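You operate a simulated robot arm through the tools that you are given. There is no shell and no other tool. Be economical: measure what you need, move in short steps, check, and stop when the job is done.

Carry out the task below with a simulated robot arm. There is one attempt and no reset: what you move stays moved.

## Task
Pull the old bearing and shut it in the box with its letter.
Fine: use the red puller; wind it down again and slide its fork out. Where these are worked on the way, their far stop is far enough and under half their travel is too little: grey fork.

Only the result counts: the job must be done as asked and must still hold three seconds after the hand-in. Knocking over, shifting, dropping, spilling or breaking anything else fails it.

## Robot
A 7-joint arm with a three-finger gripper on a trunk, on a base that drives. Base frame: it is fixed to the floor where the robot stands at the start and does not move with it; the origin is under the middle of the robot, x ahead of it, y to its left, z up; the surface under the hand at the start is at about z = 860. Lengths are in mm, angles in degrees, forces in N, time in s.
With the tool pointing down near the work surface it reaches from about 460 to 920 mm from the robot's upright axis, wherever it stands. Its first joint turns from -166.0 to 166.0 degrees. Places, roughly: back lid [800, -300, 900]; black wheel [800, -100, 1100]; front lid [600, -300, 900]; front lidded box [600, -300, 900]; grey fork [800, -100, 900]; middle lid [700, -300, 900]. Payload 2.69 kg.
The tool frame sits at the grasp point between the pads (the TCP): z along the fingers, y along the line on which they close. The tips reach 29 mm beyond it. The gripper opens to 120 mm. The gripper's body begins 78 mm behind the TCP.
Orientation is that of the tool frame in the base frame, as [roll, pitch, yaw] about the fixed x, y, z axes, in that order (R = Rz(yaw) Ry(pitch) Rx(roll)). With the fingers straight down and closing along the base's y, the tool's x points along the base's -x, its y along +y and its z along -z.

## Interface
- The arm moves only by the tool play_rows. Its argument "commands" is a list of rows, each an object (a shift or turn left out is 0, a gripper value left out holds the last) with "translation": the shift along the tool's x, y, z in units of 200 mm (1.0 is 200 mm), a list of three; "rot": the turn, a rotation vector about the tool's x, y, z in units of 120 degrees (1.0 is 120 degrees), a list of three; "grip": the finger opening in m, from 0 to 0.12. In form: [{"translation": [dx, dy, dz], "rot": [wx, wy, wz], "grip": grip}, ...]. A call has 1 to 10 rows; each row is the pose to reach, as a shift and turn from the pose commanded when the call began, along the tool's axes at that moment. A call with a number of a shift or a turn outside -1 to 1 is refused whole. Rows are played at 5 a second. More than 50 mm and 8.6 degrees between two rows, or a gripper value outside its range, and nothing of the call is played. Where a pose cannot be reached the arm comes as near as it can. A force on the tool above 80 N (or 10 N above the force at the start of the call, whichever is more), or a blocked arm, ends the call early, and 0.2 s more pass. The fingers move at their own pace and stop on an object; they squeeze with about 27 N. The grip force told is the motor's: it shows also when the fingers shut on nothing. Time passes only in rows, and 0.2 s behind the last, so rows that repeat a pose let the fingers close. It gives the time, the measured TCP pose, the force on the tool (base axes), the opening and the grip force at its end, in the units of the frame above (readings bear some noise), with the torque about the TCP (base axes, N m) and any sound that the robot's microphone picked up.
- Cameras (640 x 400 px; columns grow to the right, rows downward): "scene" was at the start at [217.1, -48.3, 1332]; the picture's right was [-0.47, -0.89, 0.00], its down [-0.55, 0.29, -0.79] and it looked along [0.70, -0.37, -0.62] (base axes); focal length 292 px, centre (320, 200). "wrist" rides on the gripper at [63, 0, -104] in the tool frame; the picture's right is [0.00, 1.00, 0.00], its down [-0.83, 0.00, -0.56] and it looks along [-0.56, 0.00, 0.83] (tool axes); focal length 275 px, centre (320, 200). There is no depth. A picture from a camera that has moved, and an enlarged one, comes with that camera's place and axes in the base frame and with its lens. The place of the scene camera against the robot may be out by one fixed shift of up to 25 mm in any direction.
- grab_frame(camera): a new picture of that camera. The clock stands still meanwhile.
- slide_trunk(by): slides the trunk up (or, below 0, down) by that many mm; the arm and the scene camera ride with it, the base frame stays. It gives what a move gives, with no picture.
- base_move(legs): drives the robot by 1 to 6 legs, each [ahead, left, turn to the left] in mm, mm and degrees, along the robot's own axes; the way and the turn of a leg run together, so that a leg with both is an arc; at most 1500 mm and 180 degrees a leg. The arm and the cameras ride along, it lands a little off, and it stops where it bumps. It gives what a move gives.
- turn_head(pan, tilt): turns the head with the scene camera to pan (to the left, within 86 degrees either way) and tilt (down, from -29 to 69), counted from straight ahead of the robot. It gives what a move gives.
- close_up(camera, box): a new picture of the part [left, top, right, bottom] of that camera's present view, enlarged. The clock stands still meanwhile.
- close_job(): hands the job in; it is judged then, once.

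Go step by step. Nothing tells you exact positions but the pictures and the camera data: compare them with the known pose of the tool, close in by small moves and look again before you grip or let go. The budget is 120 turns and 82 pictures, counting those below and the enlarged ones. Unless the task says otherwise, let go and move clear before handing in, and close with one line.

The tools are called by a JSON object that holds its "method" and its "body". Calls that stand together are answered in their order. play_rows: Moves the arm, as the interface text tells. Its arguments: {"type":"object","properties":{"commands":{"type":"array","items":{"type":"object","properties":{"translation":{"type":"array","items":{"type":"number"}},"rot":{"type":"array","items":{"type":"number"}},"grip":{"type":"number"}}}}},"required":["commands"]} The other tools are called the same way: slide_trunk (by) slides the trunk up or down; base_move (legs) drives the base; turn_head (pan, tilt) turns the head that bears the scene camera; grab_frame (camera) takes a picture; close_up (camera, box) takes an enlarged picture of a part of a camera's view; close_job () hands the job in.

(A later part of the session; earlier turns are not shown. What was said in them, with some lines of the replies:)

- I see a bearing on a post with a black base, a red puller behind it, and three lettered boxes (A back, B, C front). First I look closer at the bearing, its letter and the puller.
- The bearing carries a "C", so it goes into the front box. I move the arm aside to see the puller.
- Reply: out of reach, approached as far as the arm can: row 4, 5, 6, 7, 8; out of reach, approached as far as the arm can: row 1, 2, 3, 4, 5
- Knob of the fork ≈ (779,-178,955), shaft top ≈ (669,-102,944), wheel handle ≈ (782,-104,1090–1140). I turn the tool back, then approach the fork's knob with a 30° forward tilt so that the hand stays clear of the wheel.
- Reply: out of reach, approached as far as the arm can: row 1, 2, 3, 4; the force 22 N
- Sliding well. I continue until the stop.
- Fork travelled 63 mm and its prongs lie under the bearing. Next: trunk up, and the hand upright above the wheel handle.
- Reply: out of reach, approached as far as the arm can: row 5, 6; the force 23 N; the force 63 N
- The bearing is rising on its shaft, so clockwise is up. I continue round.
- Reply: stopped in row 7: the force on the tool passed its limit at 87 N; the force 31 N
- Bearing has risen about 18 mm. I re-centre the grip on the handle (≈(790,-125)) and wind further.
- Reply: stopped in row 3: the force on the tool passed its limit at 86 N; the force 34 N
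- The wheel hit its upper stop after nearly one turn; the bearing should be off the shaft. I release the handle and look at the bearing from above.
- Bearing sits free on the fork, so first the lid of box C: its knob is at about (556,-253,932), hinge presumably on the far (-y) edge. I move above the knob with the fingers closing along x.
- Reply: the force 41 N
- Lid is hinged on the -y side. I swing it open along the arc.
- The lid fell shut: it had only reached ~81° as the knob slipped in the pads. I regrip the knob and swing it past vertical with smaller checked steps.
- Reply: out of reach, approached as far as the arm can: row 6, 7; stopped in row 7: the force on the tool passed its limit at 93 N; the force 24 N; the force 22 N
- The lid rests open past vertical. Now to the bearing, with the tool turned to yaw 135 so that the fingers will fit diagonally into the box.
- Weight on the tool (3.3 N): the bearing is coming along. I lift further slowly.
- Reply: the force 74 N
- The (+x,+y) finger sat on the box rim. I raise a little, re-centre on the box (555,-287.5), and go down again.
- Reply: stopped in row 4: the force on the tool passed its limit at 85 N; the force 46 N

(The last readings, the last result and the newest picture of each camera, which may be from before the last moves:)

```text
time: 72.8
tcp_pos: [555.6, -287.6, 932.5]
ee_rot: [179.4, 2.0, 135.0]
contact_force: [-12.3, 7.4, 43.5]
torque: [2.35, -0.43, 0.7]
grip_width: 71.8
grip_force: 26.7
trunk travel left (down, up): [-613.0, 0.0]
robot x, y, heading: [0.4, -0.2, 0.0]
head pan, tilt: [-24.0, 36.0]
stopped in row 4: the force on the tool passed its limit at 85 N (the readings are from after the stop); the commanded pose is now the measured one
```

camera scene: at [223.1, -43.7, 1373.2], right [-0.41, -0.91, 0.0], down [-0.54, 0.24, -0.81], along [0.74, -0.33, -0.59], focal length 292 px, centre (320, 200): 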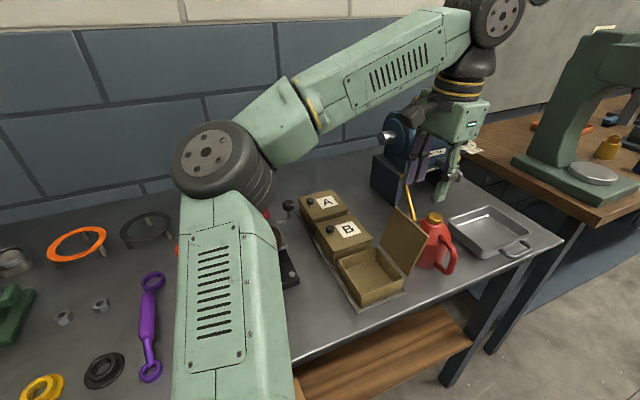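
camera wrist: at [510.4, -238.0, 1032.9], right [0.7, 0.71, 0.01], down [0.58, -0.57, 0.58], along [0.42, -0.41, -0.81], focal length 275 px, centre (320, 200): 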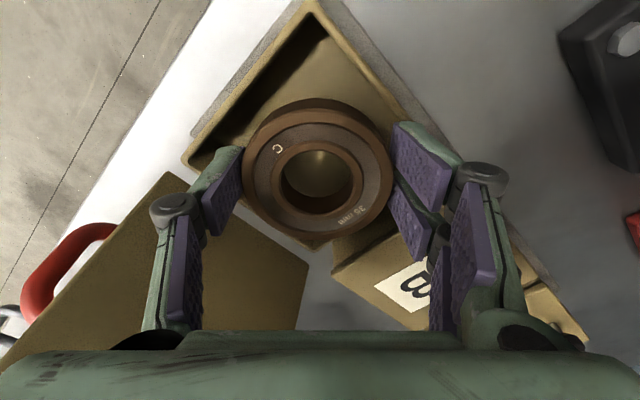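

{"method": "close_up", "body": {"camera": "scene", "box": [320, 210, 420, 310]}}

```text
4.00 times, centred on (370, 260) of scene
camera zoom: at [219.2, -42.1, 1374.3], right [-0.41, -0.91, 0.0], down [-0.53, 0.24, -0.81], along [0.74, -0.33, -0.58], focal length 1167 px, centre (120, -40)
```

zoom: 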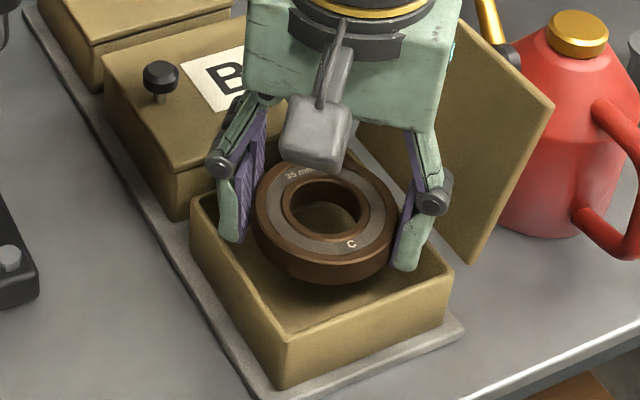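

{"method": "play_rows", "body": {"commands": [{"translation": [0, 0, -0.04]}, {"translation": [-0.014, -0.021, -0.04]}, {"translation": [-0.014, -0.021, -0.04]}]}}

{"method": "play_rows", "body": {"commands": [{"translation": [0, 0, 0.03]}, {"translation": [0, 0, 0.05]}, {"translation": [0, 0, 0.07]}, {"translation": [0, 0, 0.09]}]}}

```text
time: 73.7
tcp_pos: [560.8, -293.2, 931.9]
ee_rot: [179.6, 1.6, 135.1]
contact_force: [3.0, 7.3, -1.7]
torque: [0.17, 0.03, 0.1]
grip_width: 71.5
grip_force: 26.9
trunk travel left (down, up): [-613.0, 0.0]
robot x, y, heading: [2.1, -0.1, 0.1]
head pan, tilt: [-24.0, 36.0]
```

```text
time: 74.5
tcp_pos: [559.5, -292.3, 932.8]
ee_rot: [179.7, 3.0, 135.2]
contact_force: [-7.6, 16.6, 38.1]
torque: [-0.6, 0.65, -0.48]
grip_width: 71.2
grip_force: 27.1
trunk travel left (down, up): [-613.0, 0.0]
robot x, y, heading: [-0.7, -2.8, 0.1]
head pan, tilt: [-24.0, 36.0]
stopped in row 4: the force on the tool passed its limit at 83 N (the readings are from after the stop); the commanded pose is now the measured one
```

{"method": "play_rows", "body": {"commands": [{"translation": [0, 0, -0.05], "rot": [0, 0.012, 0]}, {"translation": [0.022, -0.006, -0.06], "rot": [0.002, 0.025, 0]}, {"translation": [0.022, -0.006, -0.06], "rot": [0.002, 0.025, 0]}, {"translation": [0.022, -0.006, -0.06], "rot": [0.002, 0.025, 0]}]}}

{"method": "grab_frame", "body": {"camera": "wrist"}}

```text
time: 75.5
tcp_pos: [557.8, -292.7, 937.6]
ee_rot: [179.9, -0.4, 135.1]
contact_force: [-0.8, -0.2, -2.5]
torque: [0.02, 0.01, 0.0]
grip_width: 71.3
grip_force: 27.4
trunk travel left (down, up): [-613.0, 0.0]
robot x, y, heading: [2.6, 0.5, -0.0]
head pan, tilt: [-24.0, 36.0]
```

```text
10 pictures are left
camera wrist: at [512.3, -249.7, 1042.0], right [0.7, 0.71, 0.0], down [0.6, -0.59, 0.55], along [0.39, -0.38, -0.83], focal length 275 px, centre (320, 200)
```

wrist: 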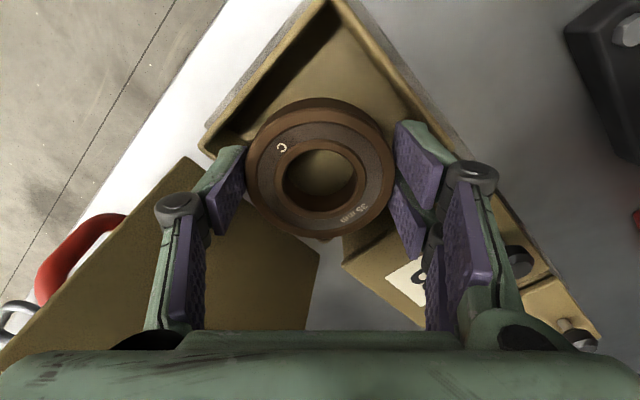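

{"method": "play_rows", "body": {"commands": [{"translation": [0.021, 0.001, 0], "rot": [0, -0.003, 0]}, {"translation": [0.021, 0.001, 0.02], "rot": [0, -0.003, 0]}, {"translation": [0.021, 0.001, 0.035], "rot": [0, -0.003, 0]}, {"translation": [0.021, 0.001, 0.05], "rot": [0, -0.003, 0]}, {"translation": [0.021, 0.001, 0.065], "rot": [0, -0.003, 0]}]}}

```text
time: 76.7
tcp_pos: [553.1, -288.7, 932.3]
ee_rot: [179.6, 0.6, 135.4]
contact_force: [3.3, -2.9, 51.2]
torque: [1.94, -1.47, -0.27]
grip_width: 71.6
grip_force: 26.6
trunk travel left (down, up): [-613.0, 0.0]
robot x, y, heading: [2.3, 0.9, -0.0]
head pan, tilt: [-24.0, 36.0]
```

{"method": "play_rows", "body": {"commands": [{"translation": [0, 0, -0.06]}, {"translation": [-0.014, -0.002, -0.06]}, {"translation": [-0.014, -0.002, -0.06]}, {"translation": [-0.014, -0.002, -0.03]}, {"translation": [-0.014, -0.002, -0.015]}, {"translation": [-0.014, -0.002, 0]}, {"translation": [-0.014, -0.002, 0.015]}, {"translation": [-0.014, -0.002, 0.03]}]}}

```text
time: 78.5
tcp_pos: [556.1, -292.3, 932.5]
ee_rot: [179.7, 1.3, 135.3]
contact_force: [-12.1, 11.2, 36.9]
torque: [0.3, -0.73, 0.23]
grip_width: 71.3
grip_force: 27.4
trunk travel left (down, up): [-613.0, 0.0]
robot x, y, heading: [4.2, -3.1, -0.1]
head pan, tilt: [-24.0, 36.0]
stopped in row 8: the force on the tool passed its limit at 83 N (the readings are from after the stop); the commanded pose is now the measured one
```

The fingers don't fit inside the box with the bearing, so I'll centre just above and release: bearing bottom is about at rim height and will drop straight in. Check centring first.

{"method": "play_rows", "body": {"commands": [{"translation": [0, 0, -0.02], "rot": [0, 0.006, 0]}, {"translation": [0.0177, 0.0106, -0.02], "rot": [0.002, 0.011, 0]}, {"translation": [0.0177, 0.0106, -0.02], "rot": [0.002, 0.011, 0]}]}}

{"method": "close_up", "body": {"camera": "wrist", "box": [180, 0, 480, 260]}}

```text
time: 79.3
tcp_pos: [556.8, -293.4, 933.2]
ee_rot: [-179.7, -0.1, 135.2]
contact_force: [-2.9, -9.4, 20.2]
torque: [0.16, -0.95, -0.37]
grip_width: 71.3
grip_force: 26.9
trunk travel left (down, up): [-613.0, 0.0]
robot x, y, heading: [5.0, -3.2, -0.2]
head pan, tilt: [-24.0, 36.0]
```

```text
1.54 times, centred on (330, 130) of wrist
camera zoom: at [511.5, -248.7, 1036.8], right [0.7, 0.71, 0.0], down [0.6, -0.58, 0.55], along [0.39, -0.39, -0.83], focal length 424 px, centre (305, 308)
```

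zoom: 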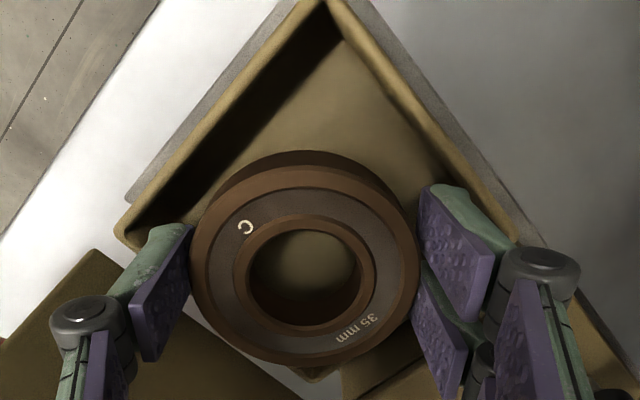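

{"method": "play_rows", "body": {"commands": [{"translation": [0, 0, -0.035]}, {"translation": [0, 0, -0.035]}, {"translation": [0.018, 0.013, -0.035]}, {"translation": [0.018, 0.013, -0.035]}, {"translation": [0.018, 0.013, -0.02]}]}}

{"method": "close_up", "body": {"camera": "wrist", "box": [180, 0, 480, 260]}}

```text
time: 80.5
tcp_pos: [556.4, -286.8, 936.4]
ee_rot: [-180.0, -0.5, 135.5]
contact_force: [-0.3, 0.3, -2.7]
torque: [-0.02, 0.02, 0.0]
grip_width: 71.4
grip_force: 26.7
trunk travel left (down, up): [-613.0, 0.0]
robot x, y, heading: [1.4, 1.1, -0.1]
head pan, tilt: [-24.0, 36.0]
```

```text
1.54 times, centred on (330, 130) of wrist
camera zoom: at [511.0, -242.5, 1039.1], right [0.7, 0.71, 0.0], down [0.6, -0.58, 0.55], along [0.39, -0.39, -0.84], focal length 424 px, centre (305, 308)
```

zoom: 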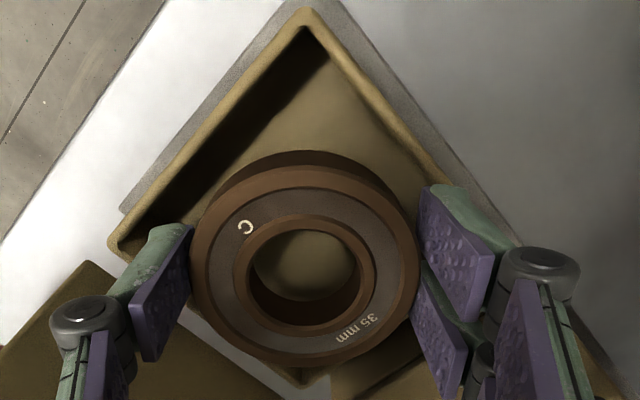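

Well centred. Release.

{"method": "play_rows", "body": {"commands": [{"grip": 0.1}, {"grip": 0.1}, {"grip": 0.1}, {"translation": [0, 0, -0.15]}, {"translation": [0, 0, -0.35]}, {"translation": [0, 0, -0.55]}]}}

{"method": "close_up", "body": {"camera": "scene", "box": [300, 170, 460, 310]}}

```text
time: 81.9
tcp_pos: [554.7, -284.9, 1046.1]
ee_rot: [-179.9, -0.5, 135.3]
contact_force: [-0.2, 0.8, -0.6]
torque: [0.0, 0.0, 0.01]
grip_width: 100.1
grip_force: 0.0
trunk travel left (down, up): [-613.0, 0.0]
robot x, y, heading: [4.3, 0.5, -0.0]
head pan, tilt: [-24.0, 36.0]
```

```text
2.86 times, centred on (380, 240) of scene
camera zoom: at [223.4, -43.6, 1373.2], right [-0.41, -0.91, 0.0], down [-0.54, 0.24, -0.81], along [0.74, -0.33, -0.59], focal length 833 px, centre (149, 86)
```

zoom: 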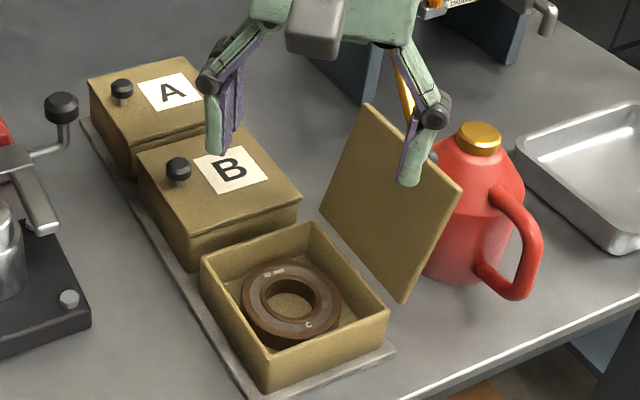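

Bearing lies flat in box C. Now I push the lid closed from behind with closed fingers beside its knob.

{"method": "play_rows", "body": {"commands": [{"translation": [0, 0, -0.08], "grip": 0.0}, {"translation": [-0.06, -0.11, -0.08]}, {"translation": [-0.12, -0.22, -0.08]}, {"translation": [-0.19, -0.34, -0.08]}, {"translation": [-0.2545, -0.4525, -0.08]}, {"translation": [-0.2545, -0.4525, 0.06]}, {"translation": [-0.2545, -0.4525, 0.19]}, {"translation": [-0.2545, -0.4525, 0.19]}]}}

{"method": "close_up", "body": {"camera": "scene", "box": [300, 170, 460, 310]}}

```text
time: 83.4
tcp_pos: [528.9, -386.3, 1034.7]
ee_rot: [-179.5, 1.2, 135.6]
contact_force: [-4.4, 9.4, 37.8]
torque: [1.03, 0.53, -0.01]
grip_width: 0.0
grip_force: 17.7
trunk travel left (down, up): [-613.0, 0.0]
robot x, y, heading: [6.1, -0.3, 0.0]
head pan, tilt: [-24.0, 36.0]
stopped in row 7: the force on the tool passed its limit at 104 N (the readings are from after the stop); the commanded pose is now the measured one
```

```text
2.86 times, centred on (380, 240) of scene
camera zoom: at [222.3, -42.0, 1374.1], right [-0.4, -0.91, 0.0], down [-0.54, 0.24, -0.81], along [0.74, -0.33, -0.59], focal length 833 px, centre (149, 86)
```

zoom: 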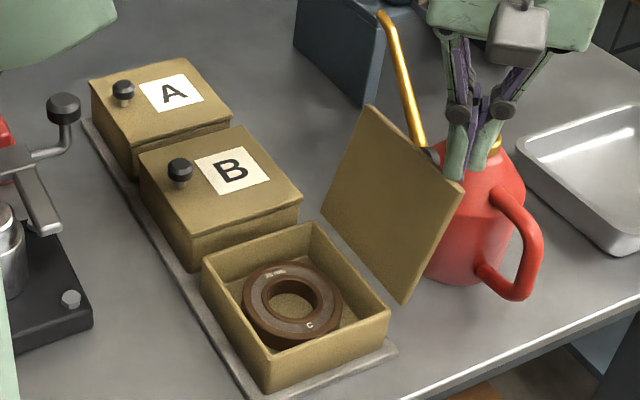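

{"method": "play_rows", "body": {"commands": [{"translation": [0, 0, -0.06], "rot": [0, 0.01, 0]}, {"translation": [-0.04, -0.04, -0.06], "rot": [0, 0.01, 0]}, {"translation": [-0.081, -0.081, -0.06], "rot": [0, 0.01, 0]}, {"translation": [-0.081, -0.081, 0.0], "rot": [0, 0.01, 0]}, {"translation": [-0.081, -0.081, 0.05], "rot": [0, 0.01, 0]}, {"translation": [-0.081, -0.081, 0.085], "rot": [0, 0.01, 0]}]}}

```text
time: 84.8
tcp_pos: [529.7, -411.6, 1011.3]
ee_rot: [-179.5, -0.2, 135.6]
contact_force: [0.4, -0.2, -0.1]
torque: [-0.02, 0.0, 0.0]
grip_width: 0.0
grip_force: 26.6
trunk travel left (down, up): [-613.0, 0.0]
robot x, y, heading: [2.5, 2.3, -0.4]
head pan, tilt: [-24.0, 36.0]
```

{"method": "play_rows", "body": {"commands": [{"translation": [0.053, 0.053, 0]}, {"translation": [0.106, 0.106, 0]}, {"translation": [0.159, 0.159, 0]}, {"translation": [0.212, 0.212, 0]}, {"translation": [0.265, 0.265, 0]}, {"translation": [0.318, 0.318, 0]}, {"translation": [0.354, 0.354, 0]}]}}

{"method": "close_up", "body": {"camera": "scene", "box": [300, 170, 460, 310]}}

```text
time: 86.4
tcp_pos: [528.6, -308.8, 1012.9]
ee_rot: [-179.5, -0.3, 135.6]
contact_force: [-0.6, -0.3, -0.2]
torque: [-0.03, 0.04, 0.0]
grip_width: 0.0
grip_force: 27.1
trunk travel left (down, up): [-613.0, 0.0]
robot x, y, heading: [1.9, -1.7, 0.2]
head pan, tilt: [-24.0, 36.0]
```

```text
2.86 times, centred on (380, 240) of scene
camera zoom: at [224.1, -43.4, 1373.2], right [-0.4, -0.91, 0.0], down [-0.54, 0.24, -0.81], along [0.74, -0.33, -0.59], focal length 833 px, centre (149, 86)
```

zoom: 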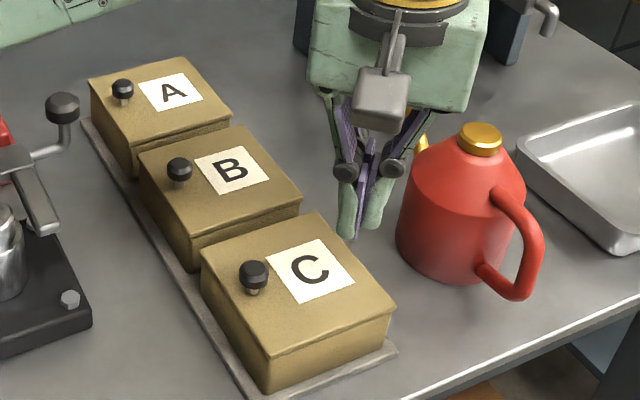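

Box C is shut with the bearing inside. Now back to the wheel to wind it down; first raise and turn the tool.

{"method": "play_rows", "body": {"commands": [{"translation": [0.03, 0.06, -0.18], "rot": [0, 0, -0.05], "grip": 0.05}, {"translation": [0.1, 0.2, -0.3], "rot": [0, 0, -0.105]}, {"translation": [0.17, 0.34, -0.42], "rot": [0, 0, -0.16]}, {"translation": [0.24, 0.48, -0.54], "rot": [0, 0, -0.215]}, {"translation": [0.31, 0.62, -0.64], "rot": [0, 0, -0.27]}, {"translation": [0.37, 0.75, -0.7], "rot": [0, 0, -0.32]}, {"translation": [0.43, 0.867, -0.73], "rot": [0, 0, -0.37]}, {"translation": [0.43, 0.867, -0.73], "rot": [0, 0, -0.37]}]}}

{"method": "play_rows", "body": {"commands": [{"translation": [-0.05, 0, 0], "rot": [0, -0.06, 0]}, {"translation": [-0.12, 0, 0], "rot": [0, -0.12, 0]}, {"translation": [-0.22, 0, 0], "rot": [0, -0.18, 0]}, {"translation": [-0.33, 0, -0.02], "rot": [0, -0.24, 0]}, {"translation": [-0.45, 0, -0.05], "rot": [0, -0.3, 0]}, {"translation": [-0.57, 0, -0.08], "rot": [0, -0.36, 0]}, {"translation": [-0.68, 0, -0.1], "rot": [0, -0.4167, 0]}, {"translation": [-0.68, 0, -0.1], "rot": [0, -0.4167, 0]}]}}

```text
time: 88.2
tcp_pos: [594.2, -124.8, 1161.0]
ee_rot: [-179.8, -0.6, -179.9]
contact_force: [0.5, -0.3, 0.3]
torque: [-0.01, -0.03, 0.03]
grip_width: 50.1
grip_force: 0.1
trunk travel left (down, up): [-613.0, 0.0]
robot x, y, heading: [5.1, -2.0, 0.0]
head pan, tilt: [-24.0, 36.0]
```

```text
time: 90.0
tcp_pos: [728.3, -126.3, 1176.1]
ee_rot: [-179.8, 49.5, -179.8]
contact_force: [-0.6, -0.6, 0.0]
torque: [0.0, 0.0, 0.0]
grip_width: 49.7
grip_force: 0.0
trunk travel left (down, up): [-613.0, 0.0]
robot x, y, heading: [6.8, 2.1, 0.1]
head pan, tilt: [-24.0, 36.0]
```

{"method": "play_rows", "body": {"commands": [{"translation": [-0.01, 0.005, 0.12]}, {"translation": [-0.02, 0.008, 0.26]}, {"translation": [-0.025, 0.008, 0.391]}, {"translation": [-0.025, 0.008, 0.391], "grip": 0.01}, {"translation": [-0.025, 0.008, 0.391], "grip": 0.01}, {"translation": [-0.025, 0.008, 0.391], "grip": 0.01}]}}

{"method": "grab_frame", "body": {"camera": "wrist"}}

```text
time: 91.4
tcp_pos: [789.7, -121.3, 1128.5]
ee_rot: [-179.7, 49.5, -179.8]
contact_force: [-0.6, 0.2, 0.8]
torque: [-0.02, 0.01, 0.0]
grip_width: 9.7
grip_force: 0.1
trunk travel left (down, up): [-613.0, 0.0]
robot x, y, heading: [3.3, 3.2, 0.1]
head pan, tilt: [-24.0, 36.0]
```

```text
4 pictures are left
camera wrist: at [669.0, -122.6, 1147.0], right [0.0, 1.0, -0.01], down [0.12, 0.01, 0.99], along [0.99, 0.0, -0.12], focal length 275 px, centre (320, 200)
```

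wrist: 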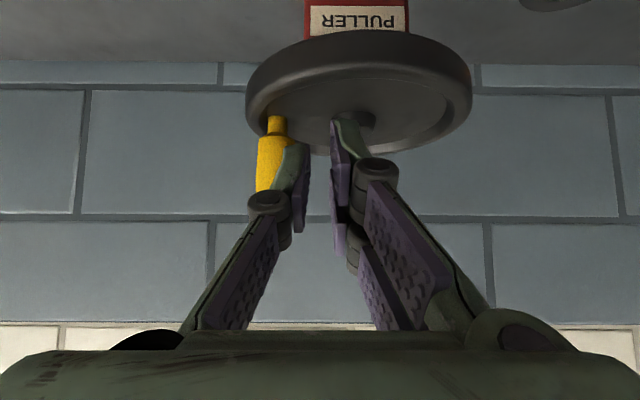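

The wheel has turned back by ~70°; the handle is now at about (832,-150). I re-approach it there.

{"method": "play_rows", "body": {"commands": [{"translation": [0, 0, -0.15], "grip": 0.06}, {"translation": [-0.04, -0.06, -0.2], "grip": 0.06}, {"translation": [-0.09, -0.146, -0.15]}, {"translation": [-0.136, -0.146, -0.04]}, {"translation": [-0.136, -0.146, 0.08]}, {"translation": [-0.136, -0.146, 0.16]}, {"translation": [-0.136, -0.146, 0.16]}]}}

{"method": "play_rows", "body": {"commands": [{"grip": 0.01}, {"grip": 0.01}, {"grip": 0.01}]}}

{"method": "grab_frame", "body": {"camera": "wrist"}}

```text
time: 93.0
tcp_pos: [831.6, -153.2, 1128.3]
ee_rot: [-179.8, 49.5, -179.8]
contact_force: [-0.3, 0.1, -0.5]
torque: [-0.02, -0.03, 0.0]
grip_width: 59.9
grip_force: 0.1
trunk travel left (down, up): [-613.0, 0.0]
robot x, y, heading: [2.1, -0.2, 0.2]
head pan, tilt: [-24.0, 36.0]
```

```text
time: 93.8
tcp_pos: [830.9, -148.2, 1130.2]
ee_rot: [-180.0, 49.4, -179.4]
contact_force: [-2.0, 16.2, -1.2]
torque: [0.21, -0.12, 0.09]
grip_width: 22.8
grip_force: 19.9
trunk travel left (down, up): [-613.0, 0.0]
robot x, y, heading: [1.1, -1.2, 0.3]
head pan, tilt: [-24.0, 36.0]
```

```text
3 pictures are left
camera wrist: at [711.6, -149.2, 1148.0], right [-0.01, 1.0, 0.0], down [0.12, 0.01, 0.99], along [0.99, 0.01, -0.12], focal length 275 px, centre (320, 200)
```

wrist: 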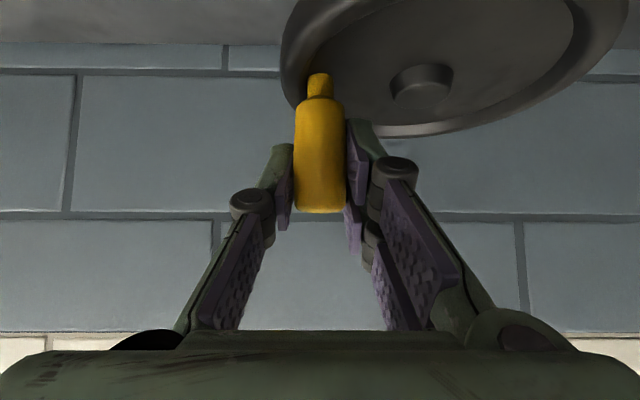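

{"method": "play_rows", "body": {"commands": [{"translation": [-0.0397, 0.016, 0.0464]}, {"translation": [-0.077, 0.04, 0.0901]}, {"translation": [-0.1095, 0.075, 0.1281]}, {"translation": [-0.1349, 0.1225, 0.1577]}, {"translation": [-0.1511, 0.1785, 0.1767]}, {"translation": [-0.158, 0.239, 0.1847]}]}}

```text
time: 95.2
tcp_pos: [884.5, -102.9, 1129.7]
ee_rot: [-179.8, 49.7, -179.6]
contact_force: [22.6, -14.8, 7.3]
torque: [0.15, -0.4, 0.6]
grip_width: 22.1
grip_force: 44.7
trunk travel left (down, up): [-613.0, 0.0]
robot x, y, heading: [7.1, 0.1, 0.1]
head pan, tilt: [-24.0, 36.0]
```

{"method": "play_rows", "body": {"commands": [{"translation": [-0.0098, 0.07, 0.0114]}, {"translation": [0.0055, 0.13, -0.0065]}, {"translation": [0.0306, 0.182, -0.0357]}, {"translation": [0.0634, 0.222, -0.0741]}, {"translation": [0.102, 0.248, -0.1193]}]}}

```text
time: 96.4
tcp_pos: [848.2, -56.1, 1127.8]
ee_rot: [-179.9, 49.6, 179.9]
contact_force: [7.6, -6.2, 13.8]
torque: [0.13, -0.36, 0.43]
grip_width: 22.1
grip_force: 44.9
trunk travel left (down, up): [-613.0, 0.0]
robot x, y, heading: [5.0, -3.0, 0.3]
head pan, tilt: [-24.0, 36.0]
```

{"method": "play_rows", "body": {"commands": [{"translation": [0.0413, 0.0095, -0.0483]}, {"translation": [0.0832, 0.002, -0.0973]}, {"translation": [0.1222, -0.0215, -0.1429]}, {"translation": [0.156, -0.06, -0.1824]}, {"translation": [0.182, -0.1105, -0.2128]}, {"translation": [0.1989, -0.17, -0.2326]}, {"translation": [0.206, -0.235, -0.2404]}]}}

```text
time: 98.0
tcp_pos: [787.0, -102.6, 1126.4]
ee_rot: [-179.7, 49.3, -179.9]
contact_force: [-5.1, 7.6, -3.8]
torque: [0.24, -0.02, 0.04]
grip_width: 22.7
grip_force: 21.4
trunk travel left (down, up): [-613.0, 0.0]
robot x, y, heading: [1.7, 2.0, 0.1]
head pan, tilt: [-24.0, 36.0]
```

{"method": "play_rows", "body": {"commands": [{"translation": [0, -0.02, 0]}, {"translation": [0, -0.035, 0]}, {"translation": [0, -0.035, 0]}]}}

{"method": "close_up", "body": {"camera": "scene", "box": [200, 150, 340, 320]}}

```text
time: 98.8
tcp_pos: [786.6, -102.1, 1126.8]
ee_rot: [-179.8, 49.3, -179.3]
contact_force: [-4.0, 34.5, -8.2]
torque: [0.24, -0.38, -0.06]
grip_width: 22.5
grip_force: 45.3
trunk travel left (down, up): [-613.0, 0.0]
robot x, y, heading: [5.7, -2.1, 0.0]
head pan, tilt: [-24.0, 36.0]
```

```text
2.35 times, centred on (270, 235) of scene
camera zoom: at [224.4, -39.7, 1373.2], right [-0.4, -0.92, 0.0], down [-0.54, 0.23, -0.81], along [0.74, -0.33, -0.59], focal length 686 px, centre (438, 118)
```

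zoom: 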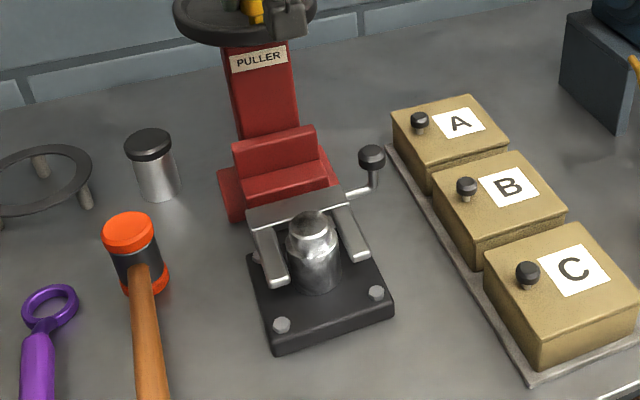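

Wheel is at its lower stop. I release it and go to the fork's knob (716,-178,955) to push the fork back out.

{"method": "play_rows", "body": {"commands": [{"grip": 0.06}, {"grip": 0.06}, {"translation": [0, 0, -0.23]}, {"translation": [0, -0.02, -0.45]}, {"translation": [0.2, -0.1, -0.42], "rot": [0, 0.04, 0]}, {"translation": [0.4, -0.19, -0.37], "rot": [0, 0.08, 0]}, {"translation": [0.6, -0.27, -0.32], "rot": [0, 0.12, 0]}, {"translation": [0.808, -0.345, -0.272], "rot": [0, 0.16, 0], "grip": 0.045}, {"translation": [0.808, -0.345, -0.272], "rot": [0, 0.16, 0]}]}}

{"method": "grab_frame", "body": {"camera": "wrist"}}

```text
time: 100.8
tcp_pos: [638.5, -180.2, 1038.9]
ee_rot: [-179.8, 30.2, -179.9]
contact_force: [-0.4, 0.4, -0.2]
torque: [0.0, -0.01, 0.01]
grip_width: 45.1
grip_force: 0.0
trunk travel left (down, up): [-613.0, 0.0]
robot x, y, heading: [4.2, -2.7, 0.2]
head pan, tilt: [-24.0, 36.0]
```

```text
1 pictures are left
camera wrist: at [530.9, -179.8, 1096.6], right [0.0, 1.0, -0.01], down [0.44, 0.01, 0.9], along [0.9, 0.0, -0.44], focal length 275 px, centre (320, 200)
```

wrist: 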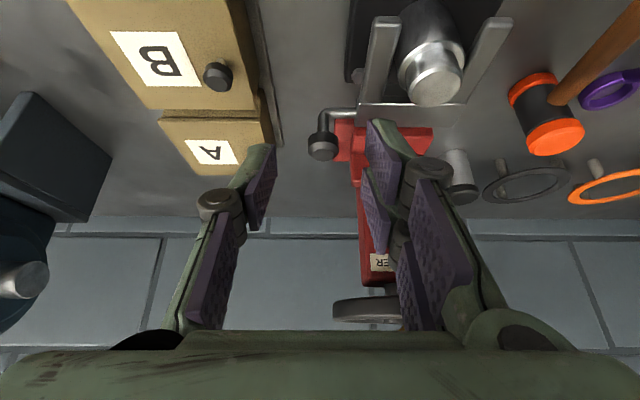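

{"method": "play_rows", "body": {"commands": [{"translation": [-0.108, 0.0125, 0.1], "grip": 0.042}, {"translation": [-0.108, 0.0125, 0.27]}, {"translation": [-0.108, 0.0125, 0.4]}, {"translation": [-0.108, 0.0125, 0.485]}, {"translation": [-0.108, 0.0125, 0.485], "grip": 0.01}, {"translation": [-0.108, 0.0125, 0.485], "grip": 0.01}, {"translation": [-0.108, 0.0125, 0.485], "grip": 0.01}]}}

```text
time: 102.4
tcp_pos: [707.7, -177.6, 965.4]
ee_rot: [-179.8, 30.4, -179.9]
contact_force: [1.4, -2.1, -1.2]
torque: [-0.1, -0.31, 0.07]
grip_width: 24.9
grip_force: 35.1
trunk travel left (down, up): [-613.0, 0.0]
robot x, y, heading: [6.2, 0.5, 0.2]
head pan, tilt: [-24.0, 36.0]
```

{"method": "play_rows", "body": {"commands": [{"translation": [-0.0518, 0, 0.0302]}, {"translation": [-0.1037, 0, 0.0604]}, {"translation": [-0.1555, 0, 0.0905]}, {"translation": [-0.2074, 0, 0.1207]}, {"translation": [-0.2506, 0, 0.1459]}, {"translation": [-0.2765, 0, 0.161]}]}}

```text
time: 103.8
tcp_pos: [770.8, -176.5, 966.3]
ee_rot: [-179.9, 30.0, -179.9]
contact_force: [-7.1, 5.9, -15.7]
torque: [0.03, -0.14, 0.02]
grip_width: 24.8
grip_force: 45.3
trunk travel left (down, up): [-613.0, 0.0]
robot x, y, heading: [4.6, 0.1, 0.1]
head pan, tilt: [-24.0, 36.0]
```

Fork is back at its start. I let go and move clear, then a final check picture.

{"method": "play_rows", "body": {"commands": [{"grip": 0.04}, {"grip": 0.04}, {"translation": [0, 0, -0.15]}, {"translation": [0, 0, -0.35]}, {"translation": [0.15, 0, -0.5]}, {"translation": [0.35, 0, -0.6]}, {"translation": [0.5, -0.15, -0.7]}, {"translation": [0.5, -0.3, -0.75]}]}}

{"method": "grab_frame", "body": {"camera": "scene"}}

```text
time: 105.6
tcp_pos: [608.8, -236.2, 1046.9]
ee_rot: [-179.9, 30.3, -179.8]
contact_force: [0.0, 0.5, -0.5]
torque: [-0.01, -0.01, -0.02]
grip_width: 40.2
grip_force: 0.1
trunk travel left (down, up): [-613.0, 0.0]
robot x, y, heading: [3.5, 0.4, 0.0]
head pan, tilt: [-24.0, 36.0]
```

```text
0 pictures are left
camera scene: at [224.2, -43.9, 1373.2], right [-0.4, -0.91, 0.0], down [-0.54, 0.24, -0.81], along [0.74, -0.33, -0.59], focal length 292 px, centre (320, 200)
```

scene: 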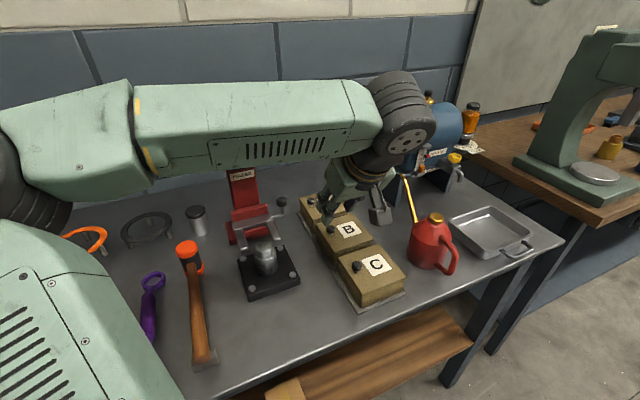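

The final picture shows box C shut, the fork drawn back behind the shaft, the wheel wound down, and nothing else out of place. Handing in.

{"method": "close_job", "body": {}}

```text
The job is handed in.
```

The old bearing (letter C) is pulled and shut in box C; I released it at rim height and it dropped flat into the box. The red puller is wound down to its lower stop and its fork is slid back out.
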